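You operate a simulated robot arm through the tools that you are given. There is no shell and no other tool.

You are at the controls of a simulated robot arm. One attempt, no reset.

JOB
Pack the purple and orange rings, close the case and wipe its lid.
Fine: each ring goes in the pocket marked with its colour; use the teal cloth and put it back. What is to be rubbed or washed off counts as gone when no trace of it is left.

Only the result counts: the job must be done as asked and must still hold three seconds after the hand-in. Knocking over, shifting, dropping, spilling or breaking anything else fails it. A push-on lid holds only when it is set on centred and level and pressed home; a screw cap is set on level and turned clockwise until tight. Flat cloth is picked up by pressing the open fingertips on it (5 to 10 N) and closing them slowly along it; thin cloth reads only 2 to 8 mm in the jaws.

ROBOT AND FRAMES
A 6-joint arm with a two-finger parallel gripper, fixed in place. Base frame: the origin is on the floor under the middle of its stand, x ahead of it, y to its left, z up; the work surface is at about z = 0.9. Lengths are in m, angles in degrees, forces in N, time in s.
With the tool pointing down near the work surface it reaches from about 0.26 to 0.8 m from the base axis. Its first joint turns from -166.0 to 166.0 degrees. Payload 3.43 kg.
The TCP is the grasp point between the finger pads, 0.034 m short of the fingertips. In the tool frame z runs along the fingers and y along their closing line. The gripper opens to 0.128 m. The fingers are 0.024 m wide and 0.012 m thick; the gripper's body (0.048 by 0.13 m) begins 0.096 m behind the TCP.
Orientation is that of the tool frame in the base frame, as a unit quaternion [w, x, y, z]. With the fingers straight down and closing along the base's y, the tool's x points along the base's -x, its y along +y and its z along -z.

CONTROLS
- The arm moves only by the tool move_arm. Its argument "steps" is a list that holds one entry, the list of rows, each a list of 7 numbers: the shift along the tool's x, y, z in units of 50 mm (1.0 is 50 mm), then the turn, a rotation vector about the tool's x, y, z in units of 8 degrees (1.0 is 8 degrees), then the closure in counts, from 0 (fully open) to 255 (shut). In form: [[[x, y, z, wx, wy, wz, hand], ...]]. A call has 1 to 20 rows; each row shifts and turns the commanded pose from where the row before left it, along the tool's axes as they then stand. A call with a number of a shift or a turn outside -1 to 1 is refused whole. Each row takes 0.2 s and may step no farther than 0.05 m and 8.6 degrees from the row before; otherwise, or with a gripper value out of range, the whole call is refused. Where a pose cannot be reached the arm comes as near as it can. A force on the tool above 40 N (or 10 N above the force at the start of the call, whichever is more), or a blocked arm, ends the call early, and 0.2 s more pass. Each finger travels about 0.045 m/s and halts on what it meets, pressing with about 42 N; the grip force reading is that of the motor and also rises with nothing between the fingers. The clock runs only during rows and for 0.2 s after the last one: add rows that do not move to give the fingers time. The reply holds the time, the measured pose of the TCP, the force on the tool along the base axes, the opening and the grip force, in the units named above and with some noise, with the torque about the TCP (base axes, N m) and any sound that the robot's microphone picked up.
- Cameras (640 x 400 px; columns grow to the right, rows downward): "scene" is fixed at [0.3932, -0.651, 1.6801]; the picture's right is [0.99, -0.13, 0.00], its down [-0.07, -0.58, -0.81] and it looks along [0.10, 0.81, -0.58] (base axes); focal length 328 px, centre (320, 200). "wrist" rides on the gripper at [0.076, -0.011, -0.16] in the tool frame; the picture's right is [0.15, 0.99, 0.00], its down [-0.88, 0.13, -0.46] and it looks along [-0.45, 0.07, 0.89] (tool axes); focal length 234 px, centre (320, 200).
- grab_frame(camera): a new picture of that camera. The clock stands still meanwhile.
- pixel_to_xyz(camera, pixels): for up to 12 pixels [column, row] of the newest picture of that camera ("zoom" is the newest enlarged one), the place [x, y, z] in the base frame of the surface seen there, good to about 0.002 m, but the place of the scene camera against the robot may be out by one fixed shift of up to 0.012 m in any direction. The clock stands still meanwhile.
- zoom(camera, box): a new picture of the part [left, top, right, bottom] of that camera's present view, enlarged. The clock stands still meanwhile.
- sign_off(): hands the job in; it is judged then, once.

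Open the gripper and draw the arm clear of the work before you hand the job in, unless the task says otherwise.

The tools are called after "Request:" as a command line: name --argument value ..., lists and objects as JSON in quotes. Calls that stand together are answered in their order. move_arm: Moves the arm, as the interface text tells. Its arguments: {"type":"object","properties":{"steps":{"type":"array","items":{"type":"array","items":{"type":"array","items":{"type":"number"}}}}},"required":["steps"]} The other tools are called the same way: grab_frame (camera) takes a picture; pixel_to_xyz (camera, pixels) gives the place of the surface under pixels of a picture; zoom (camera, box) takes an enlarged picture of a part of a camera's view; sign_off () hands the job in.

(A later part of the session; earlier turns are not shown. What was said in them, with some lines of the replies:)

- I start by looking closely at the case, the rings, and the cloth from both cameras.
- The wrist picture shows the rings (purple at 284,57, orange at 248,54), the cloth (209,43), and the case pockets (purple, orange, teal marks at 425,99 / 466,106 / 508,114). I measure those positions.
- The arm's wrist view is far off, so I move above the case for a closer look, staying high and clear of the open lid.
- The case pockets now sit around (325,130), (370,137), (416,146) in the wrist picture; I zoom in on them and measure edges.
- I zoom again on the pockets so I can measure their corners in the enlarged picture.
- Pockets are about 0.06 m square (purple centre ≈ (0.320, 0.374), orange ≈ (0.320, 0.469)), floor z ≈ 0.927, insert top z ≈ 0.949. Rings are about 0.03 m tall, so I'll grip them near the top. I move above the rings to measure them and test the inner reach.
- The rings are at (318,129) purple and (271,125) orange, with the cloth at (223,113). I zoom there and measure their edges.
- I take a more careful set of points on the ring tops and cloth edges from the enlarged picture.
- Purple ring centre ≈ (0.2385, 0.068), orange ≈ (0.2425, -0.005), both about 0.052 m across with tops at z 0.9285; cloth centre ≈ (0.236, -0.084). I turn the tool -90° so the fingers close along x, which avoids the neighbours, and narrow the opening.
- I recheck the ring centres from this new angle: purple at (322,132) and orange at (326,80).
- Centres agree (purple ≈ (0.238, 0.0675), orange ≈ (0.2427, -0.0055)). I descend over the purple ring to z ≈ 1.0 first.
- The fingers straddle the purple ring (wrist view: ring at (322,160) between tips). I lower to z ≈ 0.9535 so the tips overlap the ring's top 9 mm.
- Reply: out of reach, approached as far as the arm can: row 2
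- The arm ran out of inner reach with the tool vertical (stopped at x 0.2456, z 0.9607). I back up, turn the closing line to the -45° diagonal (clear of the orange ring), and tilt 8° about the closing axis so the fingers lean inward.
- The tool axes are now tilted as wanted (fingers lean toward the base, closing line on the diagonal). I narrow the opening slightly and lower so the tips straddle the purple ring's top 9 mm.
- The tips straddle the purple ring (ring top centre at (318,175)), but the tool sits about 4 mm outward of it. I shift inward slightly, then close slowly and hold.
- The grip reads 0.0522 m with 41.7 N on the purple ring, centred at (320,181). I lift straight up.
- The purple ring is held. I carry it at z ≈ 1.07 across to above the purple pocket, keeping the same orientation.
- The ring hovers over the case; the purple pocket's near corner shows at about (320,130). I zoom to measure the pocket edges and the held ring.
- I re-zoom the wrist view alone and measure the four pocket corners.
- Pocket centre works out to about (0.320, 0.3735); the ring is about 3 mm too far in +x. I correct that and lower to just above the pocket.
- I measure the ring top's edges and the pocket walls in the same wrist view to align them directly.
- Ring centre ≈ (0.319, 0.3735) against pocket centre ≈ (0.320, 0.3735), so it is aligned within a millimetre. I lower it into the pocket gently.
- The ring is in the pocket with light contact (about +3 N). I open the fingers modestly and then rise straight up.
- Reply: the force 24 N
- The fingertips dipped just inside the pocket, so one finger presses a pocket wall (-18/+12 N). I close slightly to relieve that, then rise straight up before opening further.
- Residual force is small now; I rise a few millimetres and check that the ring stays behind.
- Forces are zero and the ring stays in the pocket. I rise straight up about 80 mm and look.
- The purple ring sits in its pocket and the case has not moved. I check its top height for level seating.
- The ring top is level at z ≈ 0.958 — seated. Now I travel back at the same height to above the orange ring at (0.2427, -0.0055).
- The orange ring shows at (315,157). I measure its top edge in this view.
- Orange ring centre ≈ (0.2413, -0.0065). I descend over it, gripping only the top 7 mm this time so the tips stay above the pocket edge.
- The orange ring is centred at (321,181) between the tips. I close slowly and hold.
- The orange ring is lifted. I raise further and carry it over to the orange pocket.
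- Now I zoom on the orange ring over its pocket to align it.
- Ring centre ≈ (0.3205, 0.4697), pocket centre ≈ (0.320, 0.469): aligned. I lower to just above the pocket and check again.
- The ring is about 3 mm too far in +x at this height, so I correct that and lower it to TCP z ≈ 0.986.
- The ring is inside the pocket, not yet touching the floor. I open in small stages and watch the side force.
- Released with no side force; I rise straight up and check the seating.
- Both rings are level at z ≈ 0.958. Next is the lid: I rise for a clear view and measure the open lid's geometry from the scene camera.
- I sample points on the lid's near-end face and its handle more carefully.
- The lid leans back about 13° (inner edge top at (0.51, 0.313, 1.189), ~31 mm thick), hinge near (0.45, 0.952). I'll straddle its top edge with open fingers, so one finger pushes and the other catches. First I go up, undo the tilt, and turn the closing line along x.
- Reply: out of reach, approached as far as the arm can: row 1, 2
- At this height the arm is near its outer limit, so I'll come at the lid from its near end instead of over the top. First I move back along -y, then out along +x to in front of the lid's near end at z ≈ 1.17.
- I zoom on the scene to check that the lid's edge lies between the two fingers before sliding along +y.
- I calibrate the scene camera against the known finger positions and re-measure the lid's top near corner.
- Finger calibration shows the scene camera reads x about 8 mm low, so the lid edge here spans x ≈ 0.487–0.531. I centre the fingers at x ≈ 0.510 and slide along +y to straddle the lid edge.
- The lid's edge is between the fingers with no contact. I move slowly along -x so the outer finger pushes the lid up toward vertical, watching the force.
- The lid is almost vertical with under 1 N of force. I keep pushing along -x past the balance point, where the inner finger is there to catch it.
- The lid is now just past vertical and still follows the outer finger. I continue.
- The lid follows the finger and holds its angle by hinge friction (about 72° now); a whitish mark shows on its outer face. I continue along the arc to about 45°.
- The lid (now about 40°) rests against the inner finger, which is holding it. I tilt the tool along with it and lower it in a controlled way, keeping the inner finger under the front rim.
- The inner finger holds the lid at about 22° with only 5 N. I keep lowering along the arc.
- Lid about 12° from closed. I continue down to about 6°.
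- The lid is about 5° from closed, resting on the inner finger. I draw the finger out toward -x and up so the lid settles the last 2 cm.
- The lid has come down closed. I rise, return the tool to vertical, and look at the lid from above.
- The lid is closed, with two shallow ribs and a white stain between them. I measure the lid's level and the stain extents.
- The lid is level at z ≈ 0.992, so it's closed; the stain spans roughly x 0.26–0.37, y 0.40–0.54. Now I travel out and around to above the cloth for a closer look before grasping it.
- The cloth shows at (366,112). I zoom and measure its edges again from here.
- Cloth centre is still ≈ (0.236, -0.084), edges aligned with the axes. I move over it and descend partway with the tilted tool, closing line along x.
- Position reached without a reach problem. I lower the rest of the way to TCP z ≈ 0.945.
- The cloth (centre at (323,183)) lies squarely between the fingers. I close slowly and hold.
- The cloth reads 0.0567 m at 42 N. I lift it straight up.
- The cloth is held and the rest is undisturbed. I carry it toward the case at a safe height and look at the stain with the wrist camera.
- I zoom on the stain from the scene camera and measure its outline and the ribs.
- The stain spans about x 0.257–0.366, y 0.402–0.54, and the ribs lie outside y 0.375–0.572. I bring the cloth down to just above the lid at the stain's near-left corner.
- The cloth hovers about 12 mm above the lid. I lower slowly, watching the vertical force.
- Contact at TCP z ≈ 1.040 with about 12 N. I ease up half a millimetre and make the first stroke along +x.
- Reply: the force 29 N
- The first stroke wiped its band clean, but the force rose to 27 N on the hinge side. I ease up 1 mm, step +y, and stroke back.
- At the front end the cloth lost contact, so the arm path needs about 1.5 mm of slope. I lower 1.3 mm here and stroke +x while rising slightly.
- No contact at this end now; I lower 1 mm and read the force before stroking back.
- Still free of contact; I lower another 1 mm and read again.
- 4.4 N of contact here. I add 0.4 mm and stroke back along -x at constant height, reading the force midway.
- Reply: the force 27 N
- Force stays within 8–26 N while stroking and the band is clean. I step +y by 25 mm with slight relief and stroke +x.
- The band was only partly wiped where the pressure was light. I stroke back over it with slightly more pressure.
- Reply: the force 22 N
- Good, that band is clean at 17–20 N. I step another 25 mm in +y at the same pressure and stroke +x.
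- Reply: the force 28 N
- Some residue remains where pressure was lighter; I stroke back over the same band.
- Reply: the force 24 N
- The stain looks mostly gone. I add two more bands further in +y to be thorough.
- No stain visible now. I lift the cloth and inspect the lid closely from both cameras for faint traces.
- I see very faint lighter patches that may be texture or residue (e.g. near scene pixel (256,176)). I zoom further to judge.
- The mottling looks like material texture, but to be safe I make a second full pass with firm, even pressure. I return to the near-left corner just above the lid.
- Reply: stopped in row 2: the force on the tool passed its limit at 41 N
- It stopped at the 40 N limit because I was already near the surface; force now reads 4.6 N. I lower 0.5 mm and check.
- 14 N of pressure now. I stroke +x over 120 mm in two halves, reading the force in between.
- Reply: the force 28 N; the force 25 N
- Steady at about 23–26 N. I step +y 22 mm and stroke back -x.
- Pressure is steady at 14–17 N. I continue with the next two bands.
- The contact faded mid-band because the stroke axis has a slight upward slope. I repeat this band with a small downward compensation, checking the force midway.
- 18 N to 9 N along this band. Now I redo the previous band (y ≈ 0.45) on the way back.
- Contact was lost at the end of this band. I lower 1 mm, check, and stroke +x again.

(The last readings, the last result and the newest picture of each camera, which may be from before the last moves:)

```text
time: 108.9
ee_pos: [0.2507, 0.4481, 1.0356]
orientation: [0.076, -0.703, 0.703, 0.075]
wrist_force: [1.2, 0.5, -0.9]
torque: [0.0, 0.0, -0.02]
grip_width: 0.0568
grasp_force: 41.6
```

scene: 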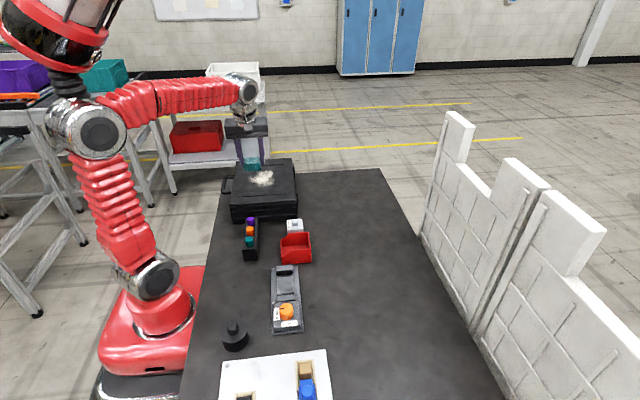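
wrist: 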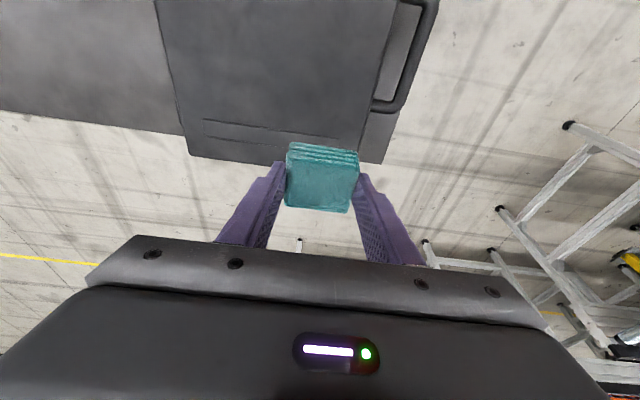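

Still no contact; another 1 mm.

Request:
move_arm --steps '[[[0.004, 0, 0.0195, 0, 0, 0, 220], [0, 0, 0, 0, 0, 0, 220]]]'

Request:
zoom --camera "scene" --box '[225, 150, 285, 200]'

```text
time: 109.5
ee_pos: [0.2495, 0.4505, 1.0356]
orientation: [-0.077, 0.703, -0.703, -0.074]
wrist_force: [-1.7, -1.3, 9.8]
torque: [-0.04, 0.19, 0.02]
grip_width: 0.0566
grasp_force: 42.1
```

```text
8.00 times, centred on (255, 175) of scene
```

zoom: 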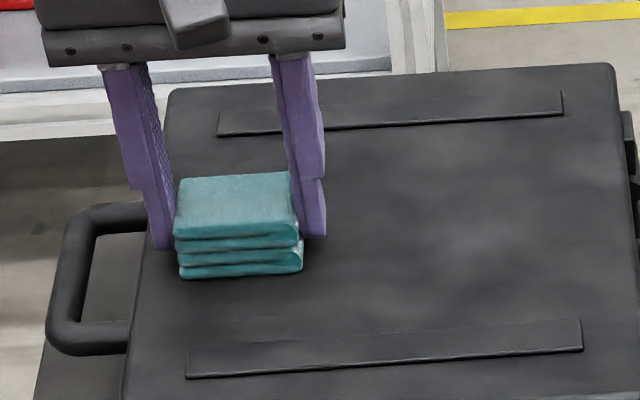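

9.8 N now. I press 0.2 mm more and stroke +x with slope compensation.

Request:
move_arm --steps '[[[0.001, 0, 0.005, 0, 0, 0, 220], [0, -0.24, 0.001, 0, 0, 0, 220], [0, -0.24, 0.001, 0, 0, 0, 220], [0, -0.24, 0.001, 0, 0, 0, 220], [0, -0.24, 0.001, 0, 0, 0, 220], [0, -0.24, 0.001, 0, 0, 0, 220]]]'

Request:
move_arm --steps '[[[0, -0.24, 0.001, 0, 0, 0, 220], [0, -0.24, 0.001, 0, 0, 0, 220], [0, -0.24, 0.001, 0, 0, 0, 220], [0, -0.24, 0.001, 0, 0, 0, 220], [0, -0.24, 0.001, 0, 0, 0, 220]]]'

```text
time: 110.9
ee_pos: [0.3086, 0.4494, 1.0351]
orientation: [-0.077, 0.703, -0.703, -0.075]
wrist_force: [-14.2, 2.2, 36.1]
torque: [0.17, 0.71, 0.06]
grip_width: 0.0567
grasp_force: 42.2
```

```text
time: 111.4
ee_pos: [0.3238, 0.451, 1.0361]
orientation: [0.078, -0.703, 0.703, 0.074]
wrist_force: [0.1, 1.1, 4.9]
torque: [-0.02, 0.06, 0.02]
grip_width: 0.0567
grasp_force: 41.7
stopped in row 2: the force on the tool passed its limit at 50 N (the readings are from after the stop); the commanded pose is now the measured one
```

It hit the force limit mid-stroke and reset; now 4.9 N. I lower 0.3 mm and finish this band more gently.

Request:
move_arm --steps '[[[0.0012, 0, 0.006, 0, 0, 0, 220], [0, -0.24, 0, 0, 0, 0, 220], [0, -0.24, 0, 0, 0, 0, 220], [0, -0.24, 0, 0, 0, 0, 220], [0, -0.24, 0, 0, 0, 0, 220]]]'

Request:
zoom --camera "scene" --box '[225, 150, 305, 210]'

```text
time: 112.6
ee_pos: [0.3736, 0.4511, 1.0371]
orientation: [0.077, -0.703, 0.703, 0.075]
wrist_force: [-3.4, 0.5, 6.9]
torque: [0.02, 0.2, -0.01]
grip_width: 0.0569
grasp_force: 42.6
```

```text
6.67 times, centred on (265, 180) of scene
```

zoom: 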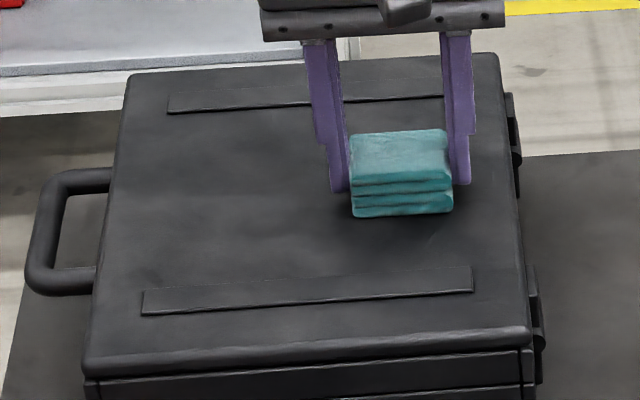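

The lid looks clean. I continue the second pass on the upper bands: move to y ≈ 0.493 and check pressure.

Request:
move_arm --steps '[[[-0.43, 0, 0.0935, 0, 0, 0, 220], [-0.43, 0, 0.0935, 0, 0, 0, 220], [0.001, 0, 0.004, 0, 0, 0, 220], [0, 0, 0, 0, 0, 0, 220]]]'

```text
time: 113.6
ee_pos: [0.3704, 0.4931, 1.0367]
orientation: [-0.078, 0.703, -0.703, -0.075]
wrist_force: [-2.0, -1.1, 6.5]
torque: [-0.02, 0.14, 0.01]
grip_width: 0.0568
grasp_force: 42.1
```

Pressure 6.5 N; I add 0.2 mm and stroke -x in two halves.

Request:
move_arm --steps '[[[0.001, 0, 0.005, 0, 0, 0, 220], [0, 0.24, 0, 0, 0, 0, 220], [0, 0.24, 0, 0, 0, 0, 220], [0, 0.24, 0, 0, 0, 0, 220], [0, 0.24, 0, 0, 0, 0, 220], [0, 0.24, 0, 0, 0, 0, 220]]]'

Request:
move_arm --steps '[[[0, 0.24, 0, 0, 0, 0, 220], [0, 0.24, 0, 0, 0, 0, 220], [0, 0.24, 0, 0, 0, 0, 220], [0, 0.24, 0, 0, 0, 0, 220], [0, 0.24, 0, 0, 0, 0, 220]]]'

```text
time: 115.0
ee_pos: [0.3148, 0.4942, 1.0358]
orientation: [0.079, -0.703, 0.703, 0.075]
wrist_force: [6.0, -0.6, 17.6]
torque: [-0.1, 0.01, 0.0]
grip_width: 0.057
grasp_force: 42.3
```

```text
time: 116.2
ee_pos: [0.2512, 0.4944, 1.0353]
orientation: [-0.077, 0.703, -0.703, -0.075]
wrist_force: [2.9, -0.6, 8.6]
torque: [0.13, -0.09, -0.01]
grip_width: 0.0569
grasp_force: 42.0
```

Good contact, 17 to 9 N. Next band at y ≈ 0.514, stroking +x.

Request:
move_arm --steps '[[[-0.2, 0, 0.045, 0, 0, 0, 220], [-0.2, 0, 0.045, 0, 0, 0, 220], [0, -0.24, 0.001, 0, 0, 0, 220], [0, -0.24, 0.001, 0, 0, 0, 220], [0, -0.24, 0.001, 0, 0, 0, 220], [0, -0.24, 0.001, 0, 0, 0, 220], [0, -0.24, 0, 0, 0, 0, 220]]]'

Request:
move_arm --steps '[[[0, -0.24, 0, 0, 0, 0, 220], [0, -0.24, 0, 0, 0, 0, 220], [0, -0.24, 0, 0, 0, 0, 220], [0, -0.24, 0, 0, 0, 0, 220], [0, -0.24, 0, 0, 0, 0, 220]]]'

```text
time: 117.8
ee_pos: [0.3129, 0.5144, 1.0367]
orientation: [0.079, -0.703, 0.703, 0.075]
wrist_force: [-11.4, -0.4, 29.4]
torque: [0.02, 0.59, 0.0]
grip_width: 0.0569
grasp_force: 42.0
```

```text
time: 119.0
ee_pos: [0.369, 0.5142, 1.0356]
orientation: [-0.078, 0.704, -0.702, -0.075]
wrist_force: [-10.0, 1.6, 24.3]
torque: [0.33, 0.43, 0.1]
grip_width: 0.0569
grasp_force: 41.5
```

Last band at y ≈ 0.530, stroking -x with slight relief.

Request:
move_arm --steps '[[[-0.16, 0, 0.0335, 0, 0, 0, 220], [-0.16, 0, 0.0335, 0, 0, 0, 220], [0, 0.24, 0, 0, 0, 0, 220], [0, 0.24, 0, 0, 0, 0, 220], [0, 0.24, 0, 0, 0, 0, 220], [0, 0.24, 0, 0, 0, 0, 220], [0, 0.24, 0, 0, 0, 0, 220]]]'

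Request:
move_arm --steps '[[[0, 0.24, 0, 0, 0, 0, 220], [0, 0.24, 0, 0, 0, 0, 220], [0, 0.24, 0, 0, 0, 0, 220], [0, 0.24, 0, 0, 0, 0, 220], [0, 0.24, 0, 0, 0, 0, 220]]]'

```text
time: 120.6
ee_pos: [0.3123, 0.5316, 1.0347]
orientation: [-0.079, 0.703, -0.703, -0.076]
wrist_force: [10.3, 2.0, 30.7]
torque: [0.08, -0.23, 0.01]
grip_width: 0.057
grasp_force: 42.1
```

```text
time: 121.8
ee_pos: [0.2517, 0.532, 1.0341]
orientation: [0.077, -0.702, 0.704, 0.076]
wrist_force: [8.2, -1.6, 20.3]
torque: [0.24, -0.32, -0.06]
grip_width: 0.0571
grasp_force: 42.3
```

I lift the cloth and inspect the lid again.

Request:
move_arm --steps '[[[-0.1, 0, -0.49, 0, 0, 0, 220], [-0.166, 0, -0.782, 0, 0, 0, 220], [-0.166, 0, -0.782, 0, 0, 0, 220], [-0.3, 0.3, 0.06, 0, 0, 0, 220], [0, 0, 0, 0, 0, 0, 220]]]'

Request:
zoom --camera "scene" --box '[240, 155, 300, 200]'

Request:
zoom --camera "wrist" --box '[160, 0, 400, 150]'

Request:
grab_frame --camera "scene"

```text
time: 123.0
ee_pos: [0.2376, 0.5456, 1.139]
orientation: [0.078, -0.703, 0.703, 0.075]
wrist_force: [-0.5, -0.7, 0.3]
torque: [0.01, 0.0, 0.02]
grip_width: 0.0567
grasp_force: 41.9
```

```text
8.89 times, centred on (270, 178) of scene
```

zoom: 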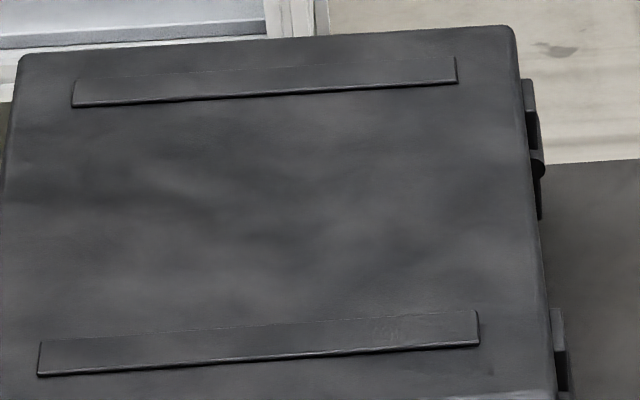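

```text
2.67 times, centred on (280, 75) of wrist
```

zoom: 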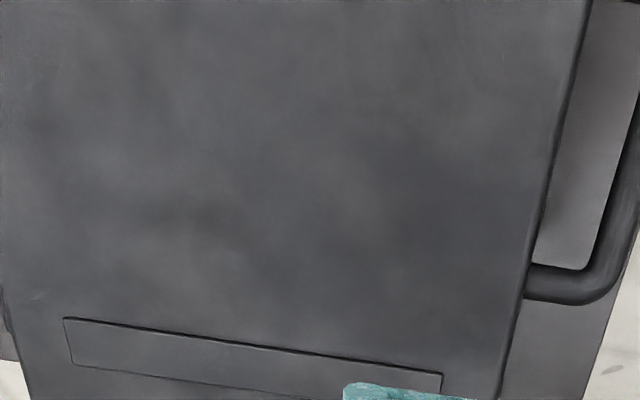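

```text
taken
```

scene: 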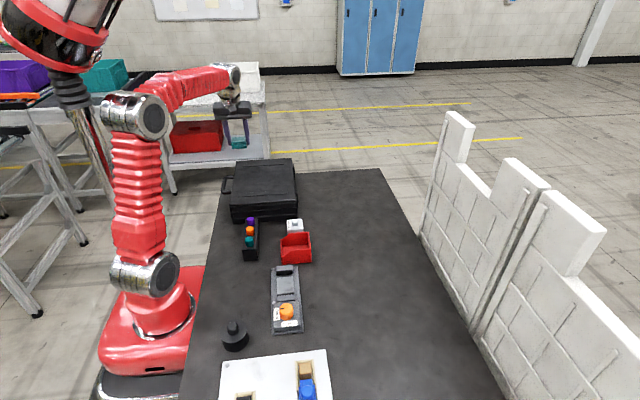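

The lid now looks evenly dark. For certainty I take one closer look from another angle, moving the cloth aside in +x.

Request:
move_arm --steps '[[[0.409, -0.775, -0.089, 0, 0, 0, 220], [0.409, -0.775, -0.089, 0, 0, 0, 220], [0.409, -0.775, -0.089, 0, 0, 0, 220], [0.409, -0.775, -0.089, 0, 0, 0, 220], [0.409, -0.775, -0.089, 0, 0, 0, 220], [0.409, -0.775, -0.089, 0, 0, 0, 220], [0, 0, 0, 0, 0, 0, 220]]]'

Request:
grab_frame --camera "wrist"

Request:
zoom --camera "wrist" --box '[330, 60, 560, 210]'

Request:
zoom --camera "scene" --box '[225, 150, 305, 210]'

```text
time: 124.6
ee_pos: [0.4713, 0.4231, 1.141]
orientation: [-0.078, 0.704, -0.702, -0.075]
wrist_force: [-0.1, -0.4, -1.7]
torque: [-0.01, 0.0, 0.0]
grip_width: 0.0566
grasp_force: 42.2
```

```text
taken
```

wrist: 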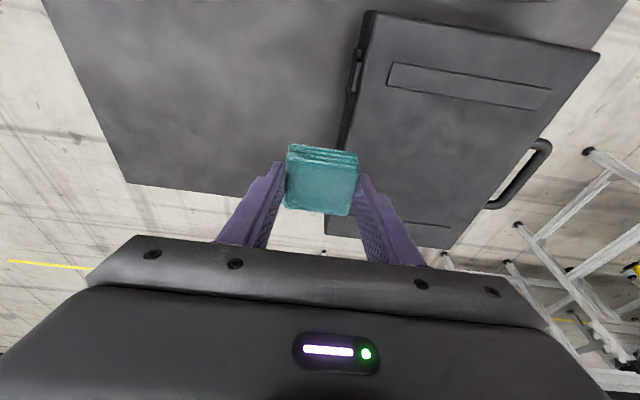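

```text
2.67 times, centred on (445, 135) of wrist
```

zoom: 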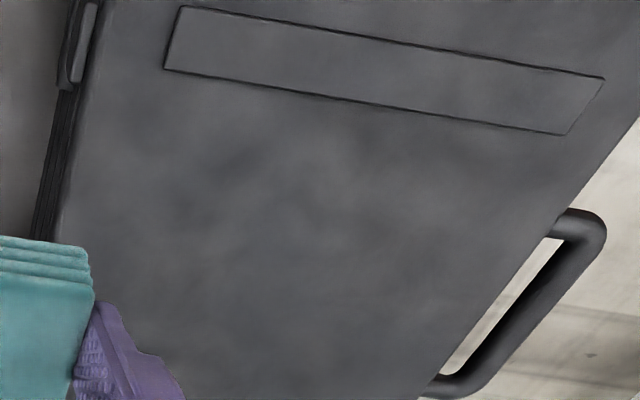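

```text
6.67 times, centred on (265, 180) of scene
```

zoom: 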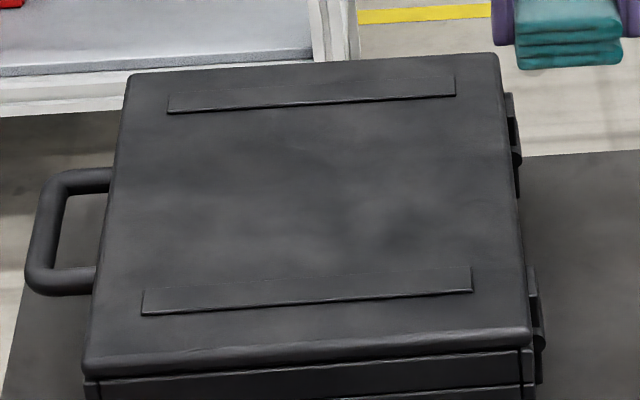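

The lid shows only uniform texture, no stain, and the case hasn't moved. Now I carry the cloth back toward its place.

Request:
move_arm --steps '[[[0.85, 0.2855, -0.1167, 0, 0, 0, 220], [0.85, 0.2855, -0.1167, 0, 0, 0, 220], [0.85, 0.2855, -0.1167, 0, 0, 0, 220], [0.85, 0.2855, -0.1167, 0, 0, 0, 220], [0.85, 0.2855, -0.1167, 0, 0, 0, 220], [0.85, 0.2855, -0.1167, 0, 0, 0, 220], [0.85, 0.2855, -0.1167, 0, 0, 0, 220], [0.85, 0.2855, -0.1167, 0, 0, 0, 220], [0.85, 0.2855, -0.1167, 0, 0, 0, 220], [0.85, 0.2855, -0.1167, 0, 0, 0, 220], [0.85, 0.2855, -0.1167, 0, 0, 0, 220], [0.85, 0.2855, -0.1167, 0, 0, 0, 220], [0, 0, 0, 0, 0, 0, 220]]]'

Request:
grab_frame --camera "wrist"

```text
time: 127.4
ee_pos: [0.2975, -0.097, 1.0951]
orientation: [-0.077, 0.703, -0.703, -0.075]
wrist_force: [0.0, 0.8, -0.2]
torque: [0.0, 0.01, 0.01]
grip_width: 0.0568
grasp_force: 42.6
```

```text
taken
```

wrist: 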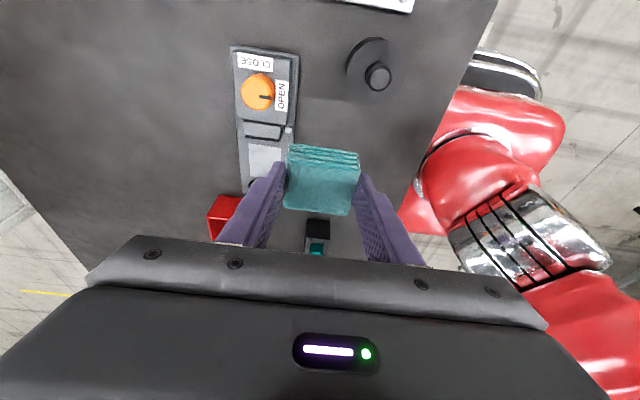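

I move laterally over the cloth's original spot and descend to z ≈ 1.0.

Request:
move_arm --steps '[[[-0.07, 0.6, 0.02, 0, 0, 0, 220], [-0.07, 0.6, 0.02, 0, 0, 0, 220], [0.1, 0, 0.46, 0, 0, 0, 220], [0.1, 0, 0.46, 0, 0, 0, 220], [0.1, 0, 0.46, 0, 0, 0, 220], [0.1, 0, 0.46, 0, 0, 0, 220], [0, 0, 0, 0, 0, 0, 220]]]'

Request:
grab_frame --camera "wrist"

Request:
zoom --camera "scene" --box '[170, 250, 330, 350]'

```text
time: 129.0
ee_pos: [0.2383, -0.0843, 1.0042]
orientation: [0.078, -0.703, 0.703, 0.075]
wrist_force: [0.2, -0.4, 0.3]
torque: [0.0, 0.02, 0.02]
grip_width: 0.0567
grasp_force: 41.6
```

```text
taken
```

wrist: 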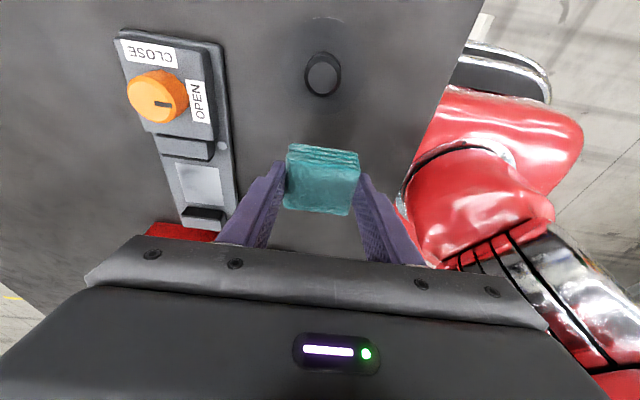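

```text
4.00 times, centred on (250, 300) of scene
```

zoom: 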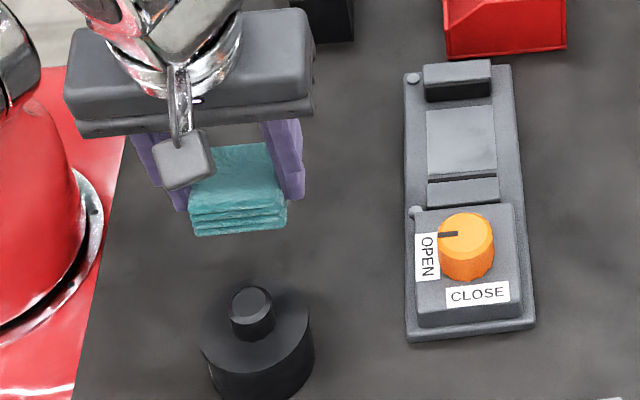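

I correct 6 mm in -y and descend to just above the table.

Request:
move_arm --steps '[[[0.15, 0.005, 0.31, 0, 0, 0, 220], [0.115, 0.005, 0.36, 0, 0, 0, 220], [0.08, 0.004, 0.34, 0, 0, 0, 220], [0, 0, 0, 0, 0, 0, 220]]]'

Request:
zoom --camera "scene" --box '[170, 250, 330, 350]'

```text
time: 130.0
ee_pos: [0.2367, -0.0914, 0.9498]
orientation: [0.078, -0.703, 0.703, 0.075]
wrist_force: [0.1, -0.2, -0.8]
torque: [-0.01, -0.02, 0.0]
grip_width: 0.0566
grasp_force: 42.1
```

```text
4.00 times, centred on (250, 300) of scene
```

zoom: 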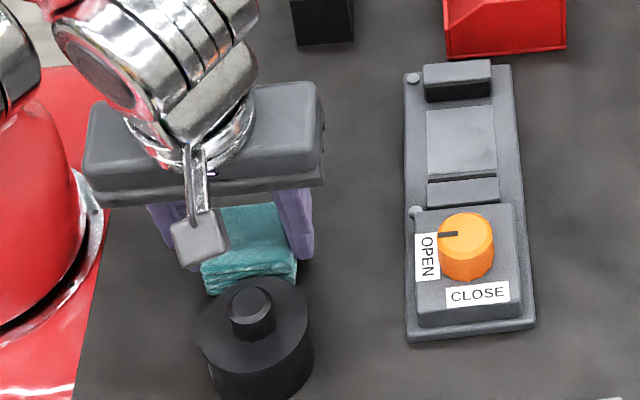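

Nearly there. I lower in small steps and watch for contact.

Request:
move_arm --steps '[[[0.01, 0, 0.05, 0, 0, 0, 220], [0.01, 0, 0.05, 0, 0, 0, 220], [0, 0, 0, 0, 0, 0, 220]]]'

Request:
grab_frame --camera "wrist"

```text
time: 130.8
ee_pos: [0.2375, -0.0917, 0.9452]
orientation: [-0.077, 0.703, -0.703, -0.075]
wrist_force: [0.0, -0.3, -0.9]
torque: [-0.01, 0.01, -0.02]
grip_width: 0.0566
grasp_force: 41.5
```

```text
taken
```

wrist: 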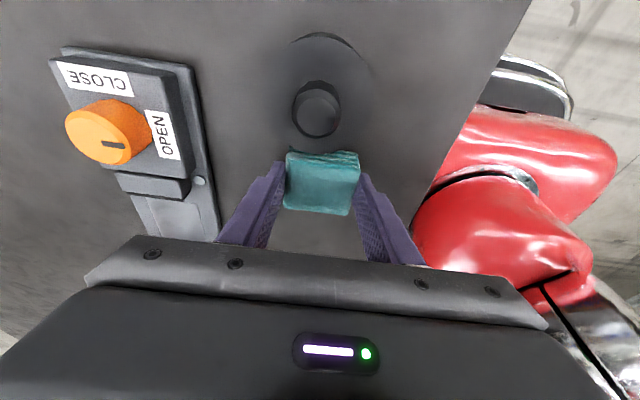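

The view almost matches the one at grasping (knob at (317,110)). I keep lowering by 1.5 mm until contact.

Request:
move_arm --steps '[[[0.0064, 0, 0.0293, 0, 0, 0, 220], [0, 0, 0, 0, 0, 0, 220]]]'

Request:
move_arm --steps '[[[0.0064, 0, 0.0293, 0, 0, 0, 220], [0, 0, 0, 0, 0, 0, 220]]]'

```text
time: 131.4
ee_pos: [0.2382, -0.0912, 0.9449]
orientation: [0.078, -0.703, 0.703, 0.075]
wrist_force: [0.0, -0.8, 0.0]
torque: [0.01, 0.02, 0.02]
grip_width: 0.0567
grasp_force: 42.5
```

```text
time: 132.0
ee_pos: [0.2376, -0.0897, 0.9433]
orientation: [-0.077, 0.703, -0.703, -0.075]
wrist_force: [0.1, -0.4, 0.4]
torque: [0.01, 0.02, -0.01]
grip_width: 0.0568
grasp_force: 41.9
```

No contact yet; I lower another 1.5 mm twice, checking each.

Request:
move_arm --steps '[[[0.0064, 0, 0.0293, 0, 0, 0, 220], [0, 0, 0, 0, 0, 0, 220]]]'

Request:
move_arm --steps '[[[0.0043, 0, 0.0195, 0, 0, 0, 220], [0, 0, 0, 0, 0, 0, 220]]]'

```text
time: 132.6
ee_pos: [0.2375, -0.0915, 0.9418]
orientation: [0.077, -0.703, 0.703, 0.074]
wrist_force: [0.8, -0.4, 0.4]
torque: [0.0, 0.0, 0.01]
grip_width: 0.0568
grasp_force: 41.8
```

```text
time: 133.2
ee_pos: [0.2362, -0.0914, 0.941]
orientation: [-0.078, 0.703, -0.703, -0.074]
wrist_force: [0.7, -0.3, 10.2]
torque: [0.12, 0.32, 0.0]
grip_width: 0.0567
grasp_force: 42.6
```

Contact at 10 N: the cloth sits on the table at its original spot. I open the fingers gently.

Request:
move_arm --steps '[[[-0.002, 0, -0.008, 0, 0, 0, 220], [0, 0, 0, 0, 0, 0, 150], [0, 0, 0, 0, 0, 0, 130], [0, 0, 0, 0, 0, 0, 110], [0, 0, 0, 0, 0, 0, 90], [0, 0, 0, 0, 0, 0, 90], [0, 0, 0, 0, 0, 0, 90]]]'

Request:
grab_frame --camera "wrist"

Request:
zoom --camera "scene" --box '[170, 250, 330, 350]'

```text
time: 134.8
ee_pos: [0.2374, -0.0917, 0.9409]
orientation: [0.078, -0.703, 0.703, 0.076]
wrist_force: [0.1, -0.6, 0.0]
torque: [0.0, 0.03, -0.05]
grip_width: 0.0827
grasp_force: 0.0
```

```text
taken
```

wrist: 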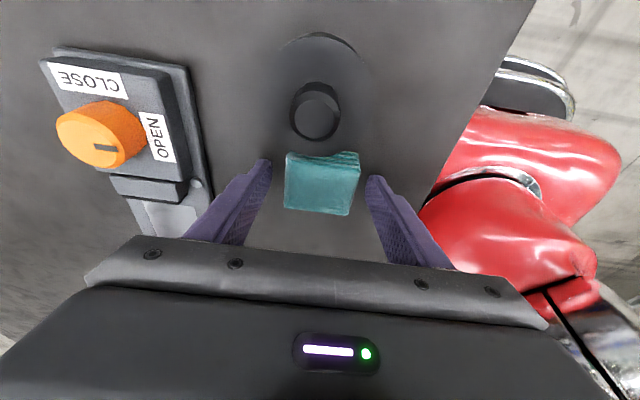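

```text
4.00 times, centred on (250, 300) of scene
```

zoom: 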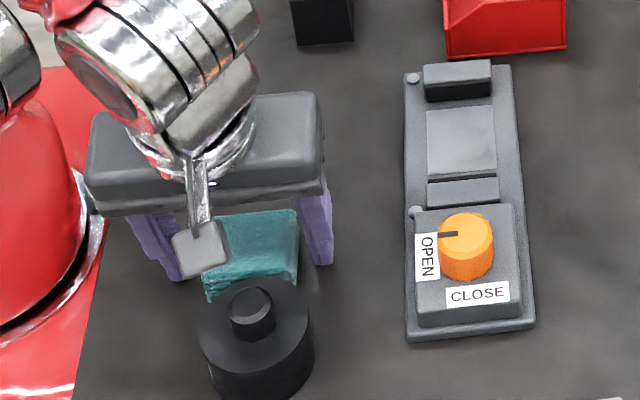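

The cloth is released. I rise straight up and check its place.

Request:
move_arm --steps '[[[-0.05, 0, -0.25, 0, 0, 0, 90], [-0.12, 0, -0.55, 0, 0, 0, 90], [-0.16, 0, -0.75, 0, 0, 0, 90], [-0.18, 0, -0.85, 0, 0, 0, 90], [-0.18, 0, -0.85, 0, 0, 0, 90], [0, 0, 0, 0, 0, 0, 90]]]'

Request:
grab_frame --camera "wrist"

Request:
grab_frame --camera "scene"

Request:
zoom --camera "scene" --box '[190, 260, 350, 360]'

Request:
pixel_to_xyz --camera "scene" --pixels '[[232, 306], [225, 305], [242, 304], [232, 313], [234, 325]]'

```text
time: 136.2
ee_pos: [0.2375, -0.0913, 1.1058]
orientation: [0.077, -0.703, 0.703, 0.074]
wrist_force: [1.2, 0.0, 0.6]
torque: [-0.04, -0.01, -0.02]
grip_width: 0.0826
grasp_force: 0.0
```

```text
taken
```

wrist: 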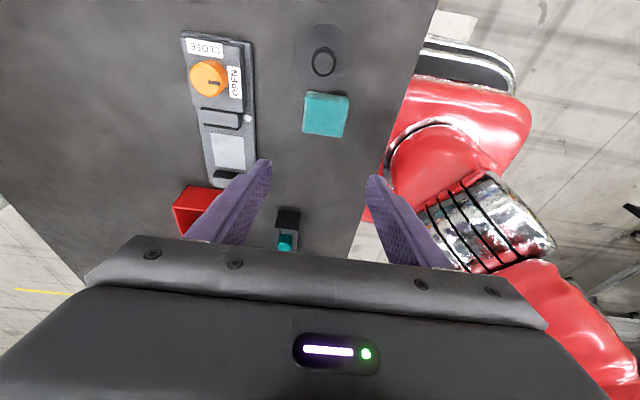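

```text
taken
```

scene: 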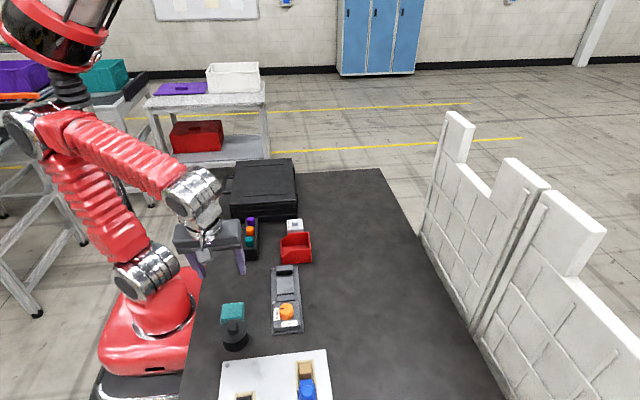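

```text
4.00 times, centred on (270, 310) of scene
```

zoom: 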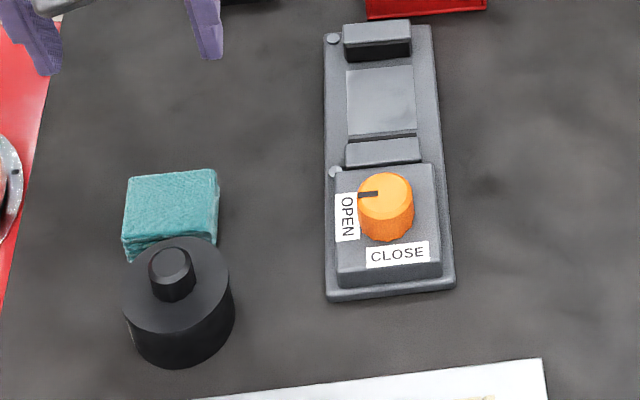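

```text
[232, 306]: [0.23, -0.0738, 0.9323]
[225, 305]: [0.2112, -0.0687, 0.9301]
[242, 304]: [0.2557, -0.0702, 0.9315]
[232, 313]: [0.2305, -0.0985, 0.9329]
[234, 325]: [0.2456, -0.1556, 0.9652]
```

The cloth is back within about a millimetre of its original place, and the canister is untouched. I raise the arm clear and inspect the whole scene, including the lid's level.

Request:
move_arm --steps '[[[-0.701, -0.231, -0.2825, 0, 0, 0, 60], [-0.701, -0.231, -0.2825, 0, 0, 0, 40], [-0.701, -0.231, -0.2825, 0, 0, 0, 20], [-0.701, -0.231, -0.2825, 0, 0, 0, 0], [-0.701, -0.231, -0.2825, 0, 0, 0, 0], [-0.701, -0.231, -0.2825, 0, 0, 0, 0], [-0.701, -0.231, -0.2825, 0, 0, 0, 0], [-0.701, -0.231, -0.2825, 0, 0, 0, 0], [0, 0, 0, 0, 0.77, 0, 0], [0, 0, 0, 0, 0.77, 0, 0], [0, 0, 0, 0, 0, 0, 0]]]'

Request:
grab_frame --camera "wrist"

Request:
grab_frame --camera "scene"

Request:
zoom --camera "scene" --box '[210, 140, 330, 230]'

Request:
pixel_to_xyz --camera "zoom" --pixels '[[160, 280], [430, 262], [180, 100], [405, 90], [225, 172], [345, 180], [290, 130], [290, 210], [150, 290], [437, 272], [290, 250], [370, 150]]'

```text
time: 138.6
ee_pos: [0.3282, 0.1566, 1.2767]
orientation: [0.002, -0.707, 0.707, -0.001]
wrist_force: [-0.4, 0.8, -0.7]
torque: [0.0, 0.01, 0.02]
grip_width: 0.128
grasp_force: 0.0
```

```text
taken
```

wrist: 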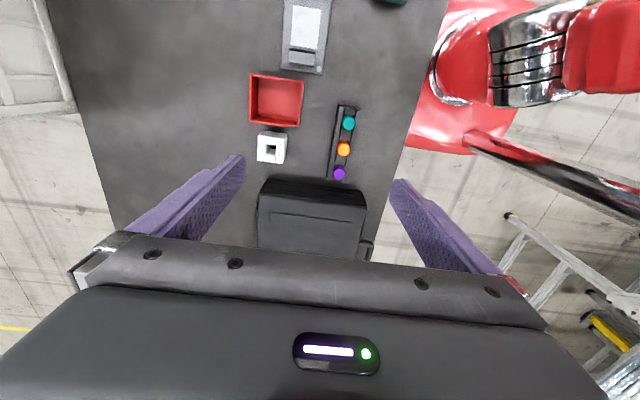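

```text
taken
```

scene: 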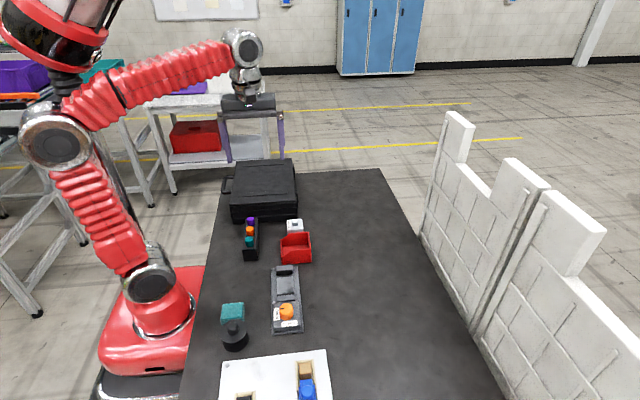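

```text
4.44 times, centred on (270, 185) of scene
```

zoom: 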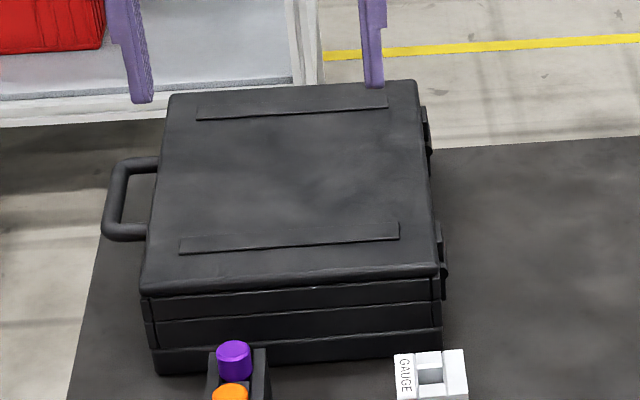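

```text
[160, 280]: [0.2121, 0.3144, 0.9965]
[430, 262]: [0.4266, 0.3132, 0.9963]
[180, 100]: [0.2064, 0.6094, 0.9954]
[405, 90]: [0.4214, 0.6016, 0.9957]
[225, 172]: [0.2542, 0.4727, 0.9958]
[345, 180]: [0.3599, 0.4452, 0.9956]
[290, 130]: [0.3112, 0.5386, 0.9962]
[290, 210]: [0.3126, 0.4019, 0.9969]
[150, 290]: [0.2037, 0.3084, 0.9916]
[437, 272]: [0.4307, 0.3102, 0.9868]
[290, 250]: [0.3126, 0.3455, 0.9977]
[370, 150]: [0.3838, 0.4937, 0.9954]
```

The lid is level and the case unmoved. I notice a tiny light dot near (268,205) on the lid's near edge; I zoom in to see whether it's residue.

Request:
zoom --camera "scene" --box '[253, 194, 285, 214]'

Request:
zoom --camera "scene" --box '[230, 150, 300, 215]'

Request:
zoom --camera "wrist" --box '[240, 170, 390, 265]'

```text
16.00 times, centred on (269, 204) of scene
```

zoom: 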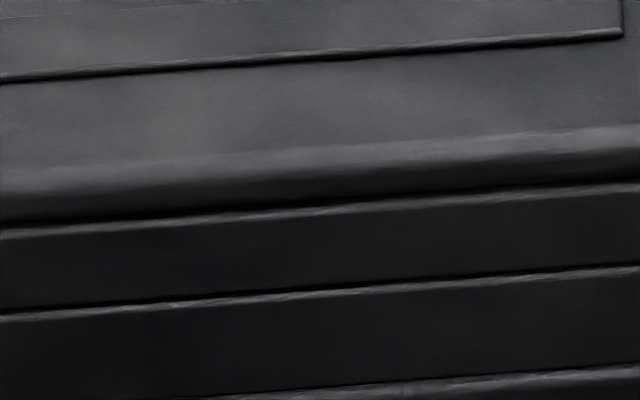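

```text
6.15 times, centred on (265, 182) of scene
```

zoom: 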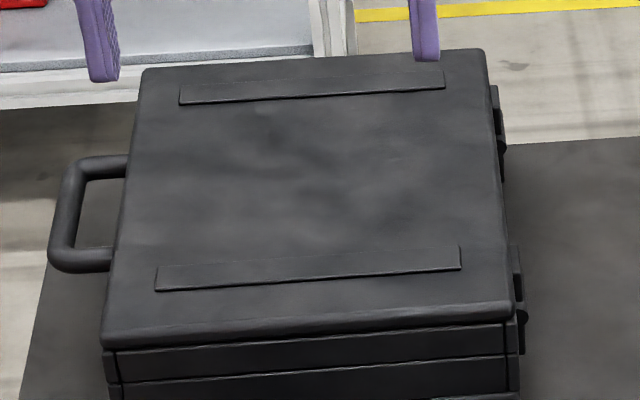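

```text
4.21 times, centred on (315, 218) of wrist
```

zoom: 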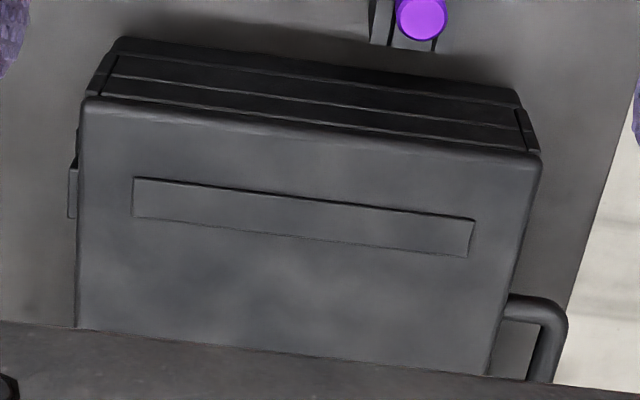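

That was only a render highlight. For a last check of the wiped area I look straight down at it from closer, between the open fingers.

Request:
move_arm --steps '[[[-0.81, 0.06, 0.423, 0, 0, 0, 0], [-0.81, 0.06, 0.423, 0, 0, 0, 0], [-0.81, 0.06, 0.423, 0, 0, 0, 0], [-0.81, 0.06, 0.423, 0, 0, 0, 0], [-0.81, 0.06, 0.423, 0, 0, 0, 0], [-0.81, 0.06, 0.423, 0, 0, 0, 0], [0, 0, 0, 0, 0, 0, 0]]]'

Request:
grab_frame --camera "wrist"

Request:
zoom --camera "wrist" --box '[210, 80, 430, 235]'

```text
time: 140.2
ee_pos: [0.3099, 0.3973, 1.1522]
orientation: [0.002, -0.706, 0.708, -0.001]
wrist_force: [0.2, -0.7, 0.3]
torque: [-0.03, -0.03, 0.03]
grip_width: 0.1282
grasp_force: 0.1
```

```text
taken
```

wrist: 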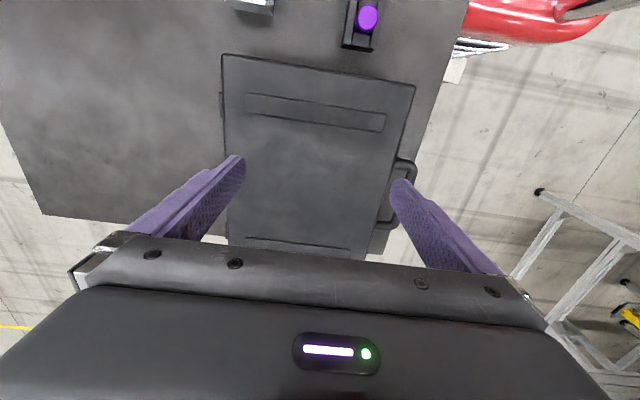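

```text
2.58 times, centred on (320, 158) of wrist
```

zoom: 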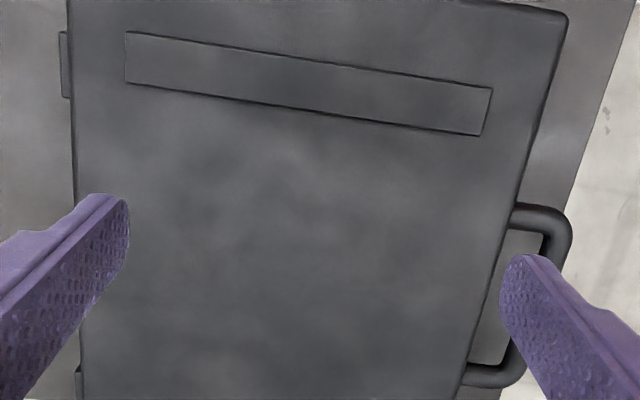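

The lid's tone is even over wiped and unwiped areas alike. One tighter zoom on the former stain area to be sure.

Request:
zoom --camera "wrist" --box '[250, 125, 380, 206]'

Request:
zoom --camera "wrist" --box '[100, 60, 220, 135]'

```text
4.92 times, centred on (315, 166) of wrist
```

zoom: 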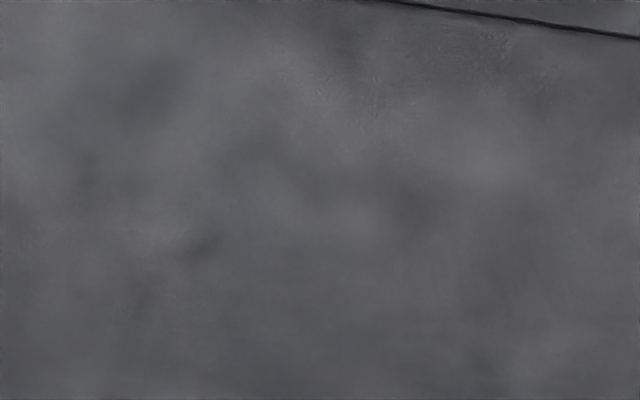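

```text
5.33 times, centred on (160, 98) of wrist
```

zoom: 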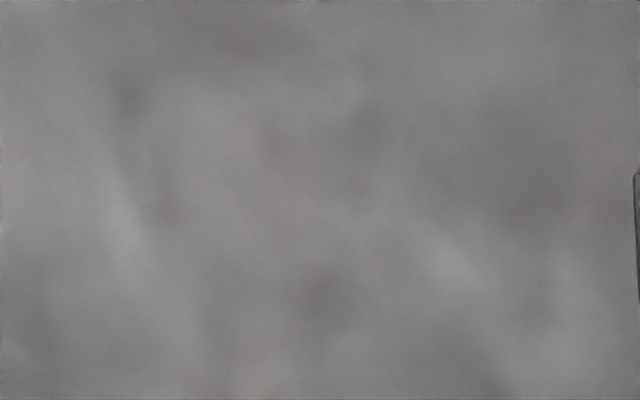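

There's one slightly sharper feature near (291,174); I check where it is and whether it coincides with the earlier faint patch.

Request:
pixel_to_xyz --camera "wrist" --pixels '[[290, 174], [283, 172], [345, 200], [350, 160], [300, 150]]'

Request:
pixel_to_xyz --camera "scene" --pixels '[[257, 178], [256, 176], [270, 178]]'

Request:
zoom --camera "scene" --box '[243, 162, 291, 192]'

Request:
zoom --camera "wrist" --box '[270, 155, 318, 185]'

```text
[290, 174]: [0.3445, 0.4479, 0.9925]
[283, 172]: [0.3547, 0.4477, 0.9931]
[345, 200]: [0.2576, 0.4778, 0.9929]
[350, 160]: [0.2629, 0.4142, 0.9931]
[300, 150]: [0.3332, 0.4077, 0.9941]
```

```text
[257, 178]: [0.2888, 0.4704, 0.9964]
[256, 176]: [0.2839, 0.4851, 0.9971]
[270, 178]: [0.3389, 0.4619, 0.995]
```

```text
13.33 times, centred on (267, 177) of scene
```

zoom: 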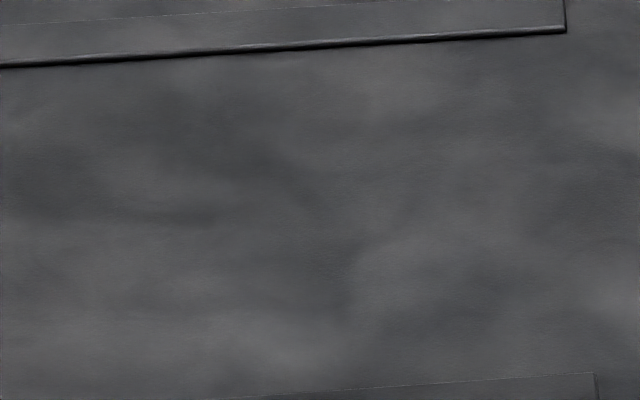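

```text
13.33 times, centred on (294, 170) of wrist
```

zoom: 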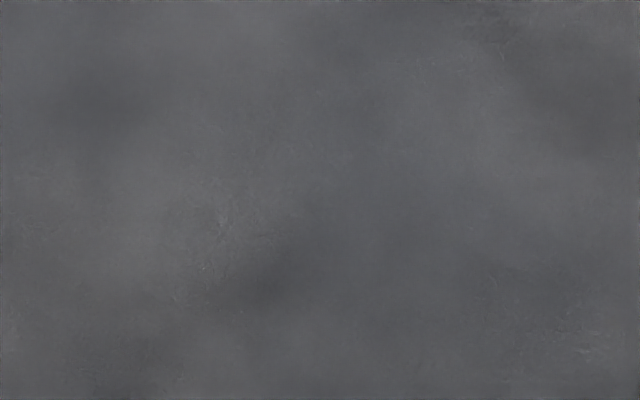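

The mottling is the same static pattern everywhere (also outside the stain and on the table), so no stain is left. I withdraw the arm, gripper open, clear of the work.

Request:
move_arm --steps '[[[0, 0, -0.6, 0, 0, 0, 0], [0.81, -0.06, -0.33, 0, 0, 0, 0], [0.81, -0.06, -0.33, 0, 0, 0, 0], [0.81, -0.06, -0.33, 0, 0, 0, 0], [0.81, -0.06, -0.33, 0, 0, 0, 0], [0.81, -0.06, -0.33, 0, 0, 0, 0], [0.81, -0.06, -0.33, 0, 0, 0, 0], [0, 0, 0, 0, 0, 0, 0]]]'

Request:
grab_frame --camera "scene"

Request:
grab_frame --camera "wrist"

```text
time: 142.0
ee_pos: [0.3279, 0.1548, 1.2843]
orientation: [0.002, -0.707, 0.707, 0.0]
wrist_force: [-0.4, 0.4, -0.6]
torque: [-0.04, -0.01, -0.06]
grip_width: 0.128
grasp_force: 0.0
```

```text
taken
```

scene: 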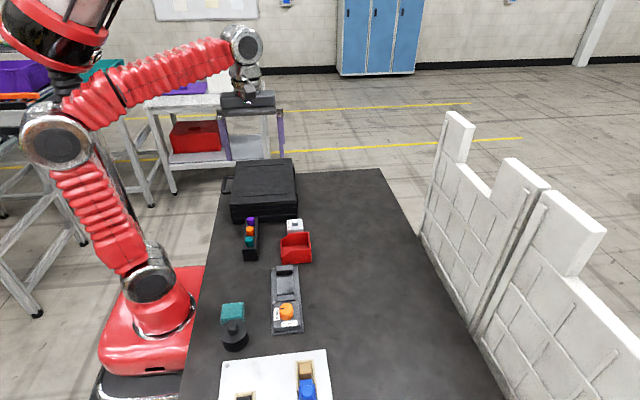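

```text
taken
```

wrist: 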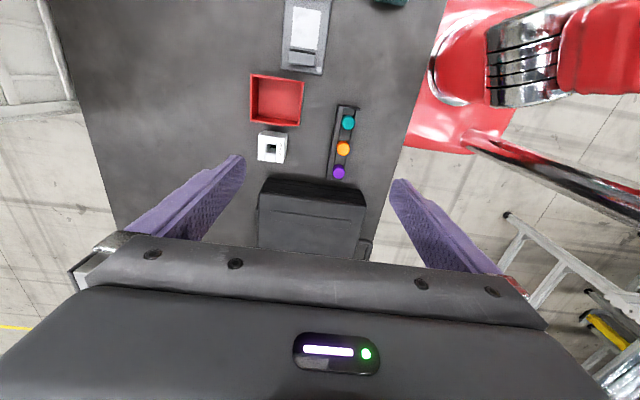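

The rings are packed in their colour-marked pockets, and the case is closed with its lid wiped. The cloth is back in its place, nothing else has moved, and the arm is clear with the gripper open. I hand the job in.

Request:
sign_off

```text
The job is handed in.
```

The job is done and handed in. I don't have the judge's result.

- **Rings:** The purple and orange rings sit level in the pockets marked with their colours, each fully seated. A fingertip pressed briefly on a wall of the purple pocket while releasing the ring, but the case did not move.
- **Case:** The lid was lowered under control for most of its swing, with a free drop of about 2 cm at the end. It now lies level, and the case is where it started. I saw no latch and heard no click, so "closed" rests on the lid being level.
- **Lid:** The white stain is gone after two passes with the teal cloth. In close views from both cameras, only faint mottling remains. I took it for the lid's own texture: it did not change in the second pass and also shows outside the stain and on the table.
- **Cloth:** It is back within about a millimetre of where it lay, and the black canister beside it was not disturbed.
- **Forces:** Wiping pressure mostly ran between about 5 and 30 N. Two contacts hit the force limit, at 41 N and 50 N, and stopped the move.

The arm is raised clear with the gripper open.
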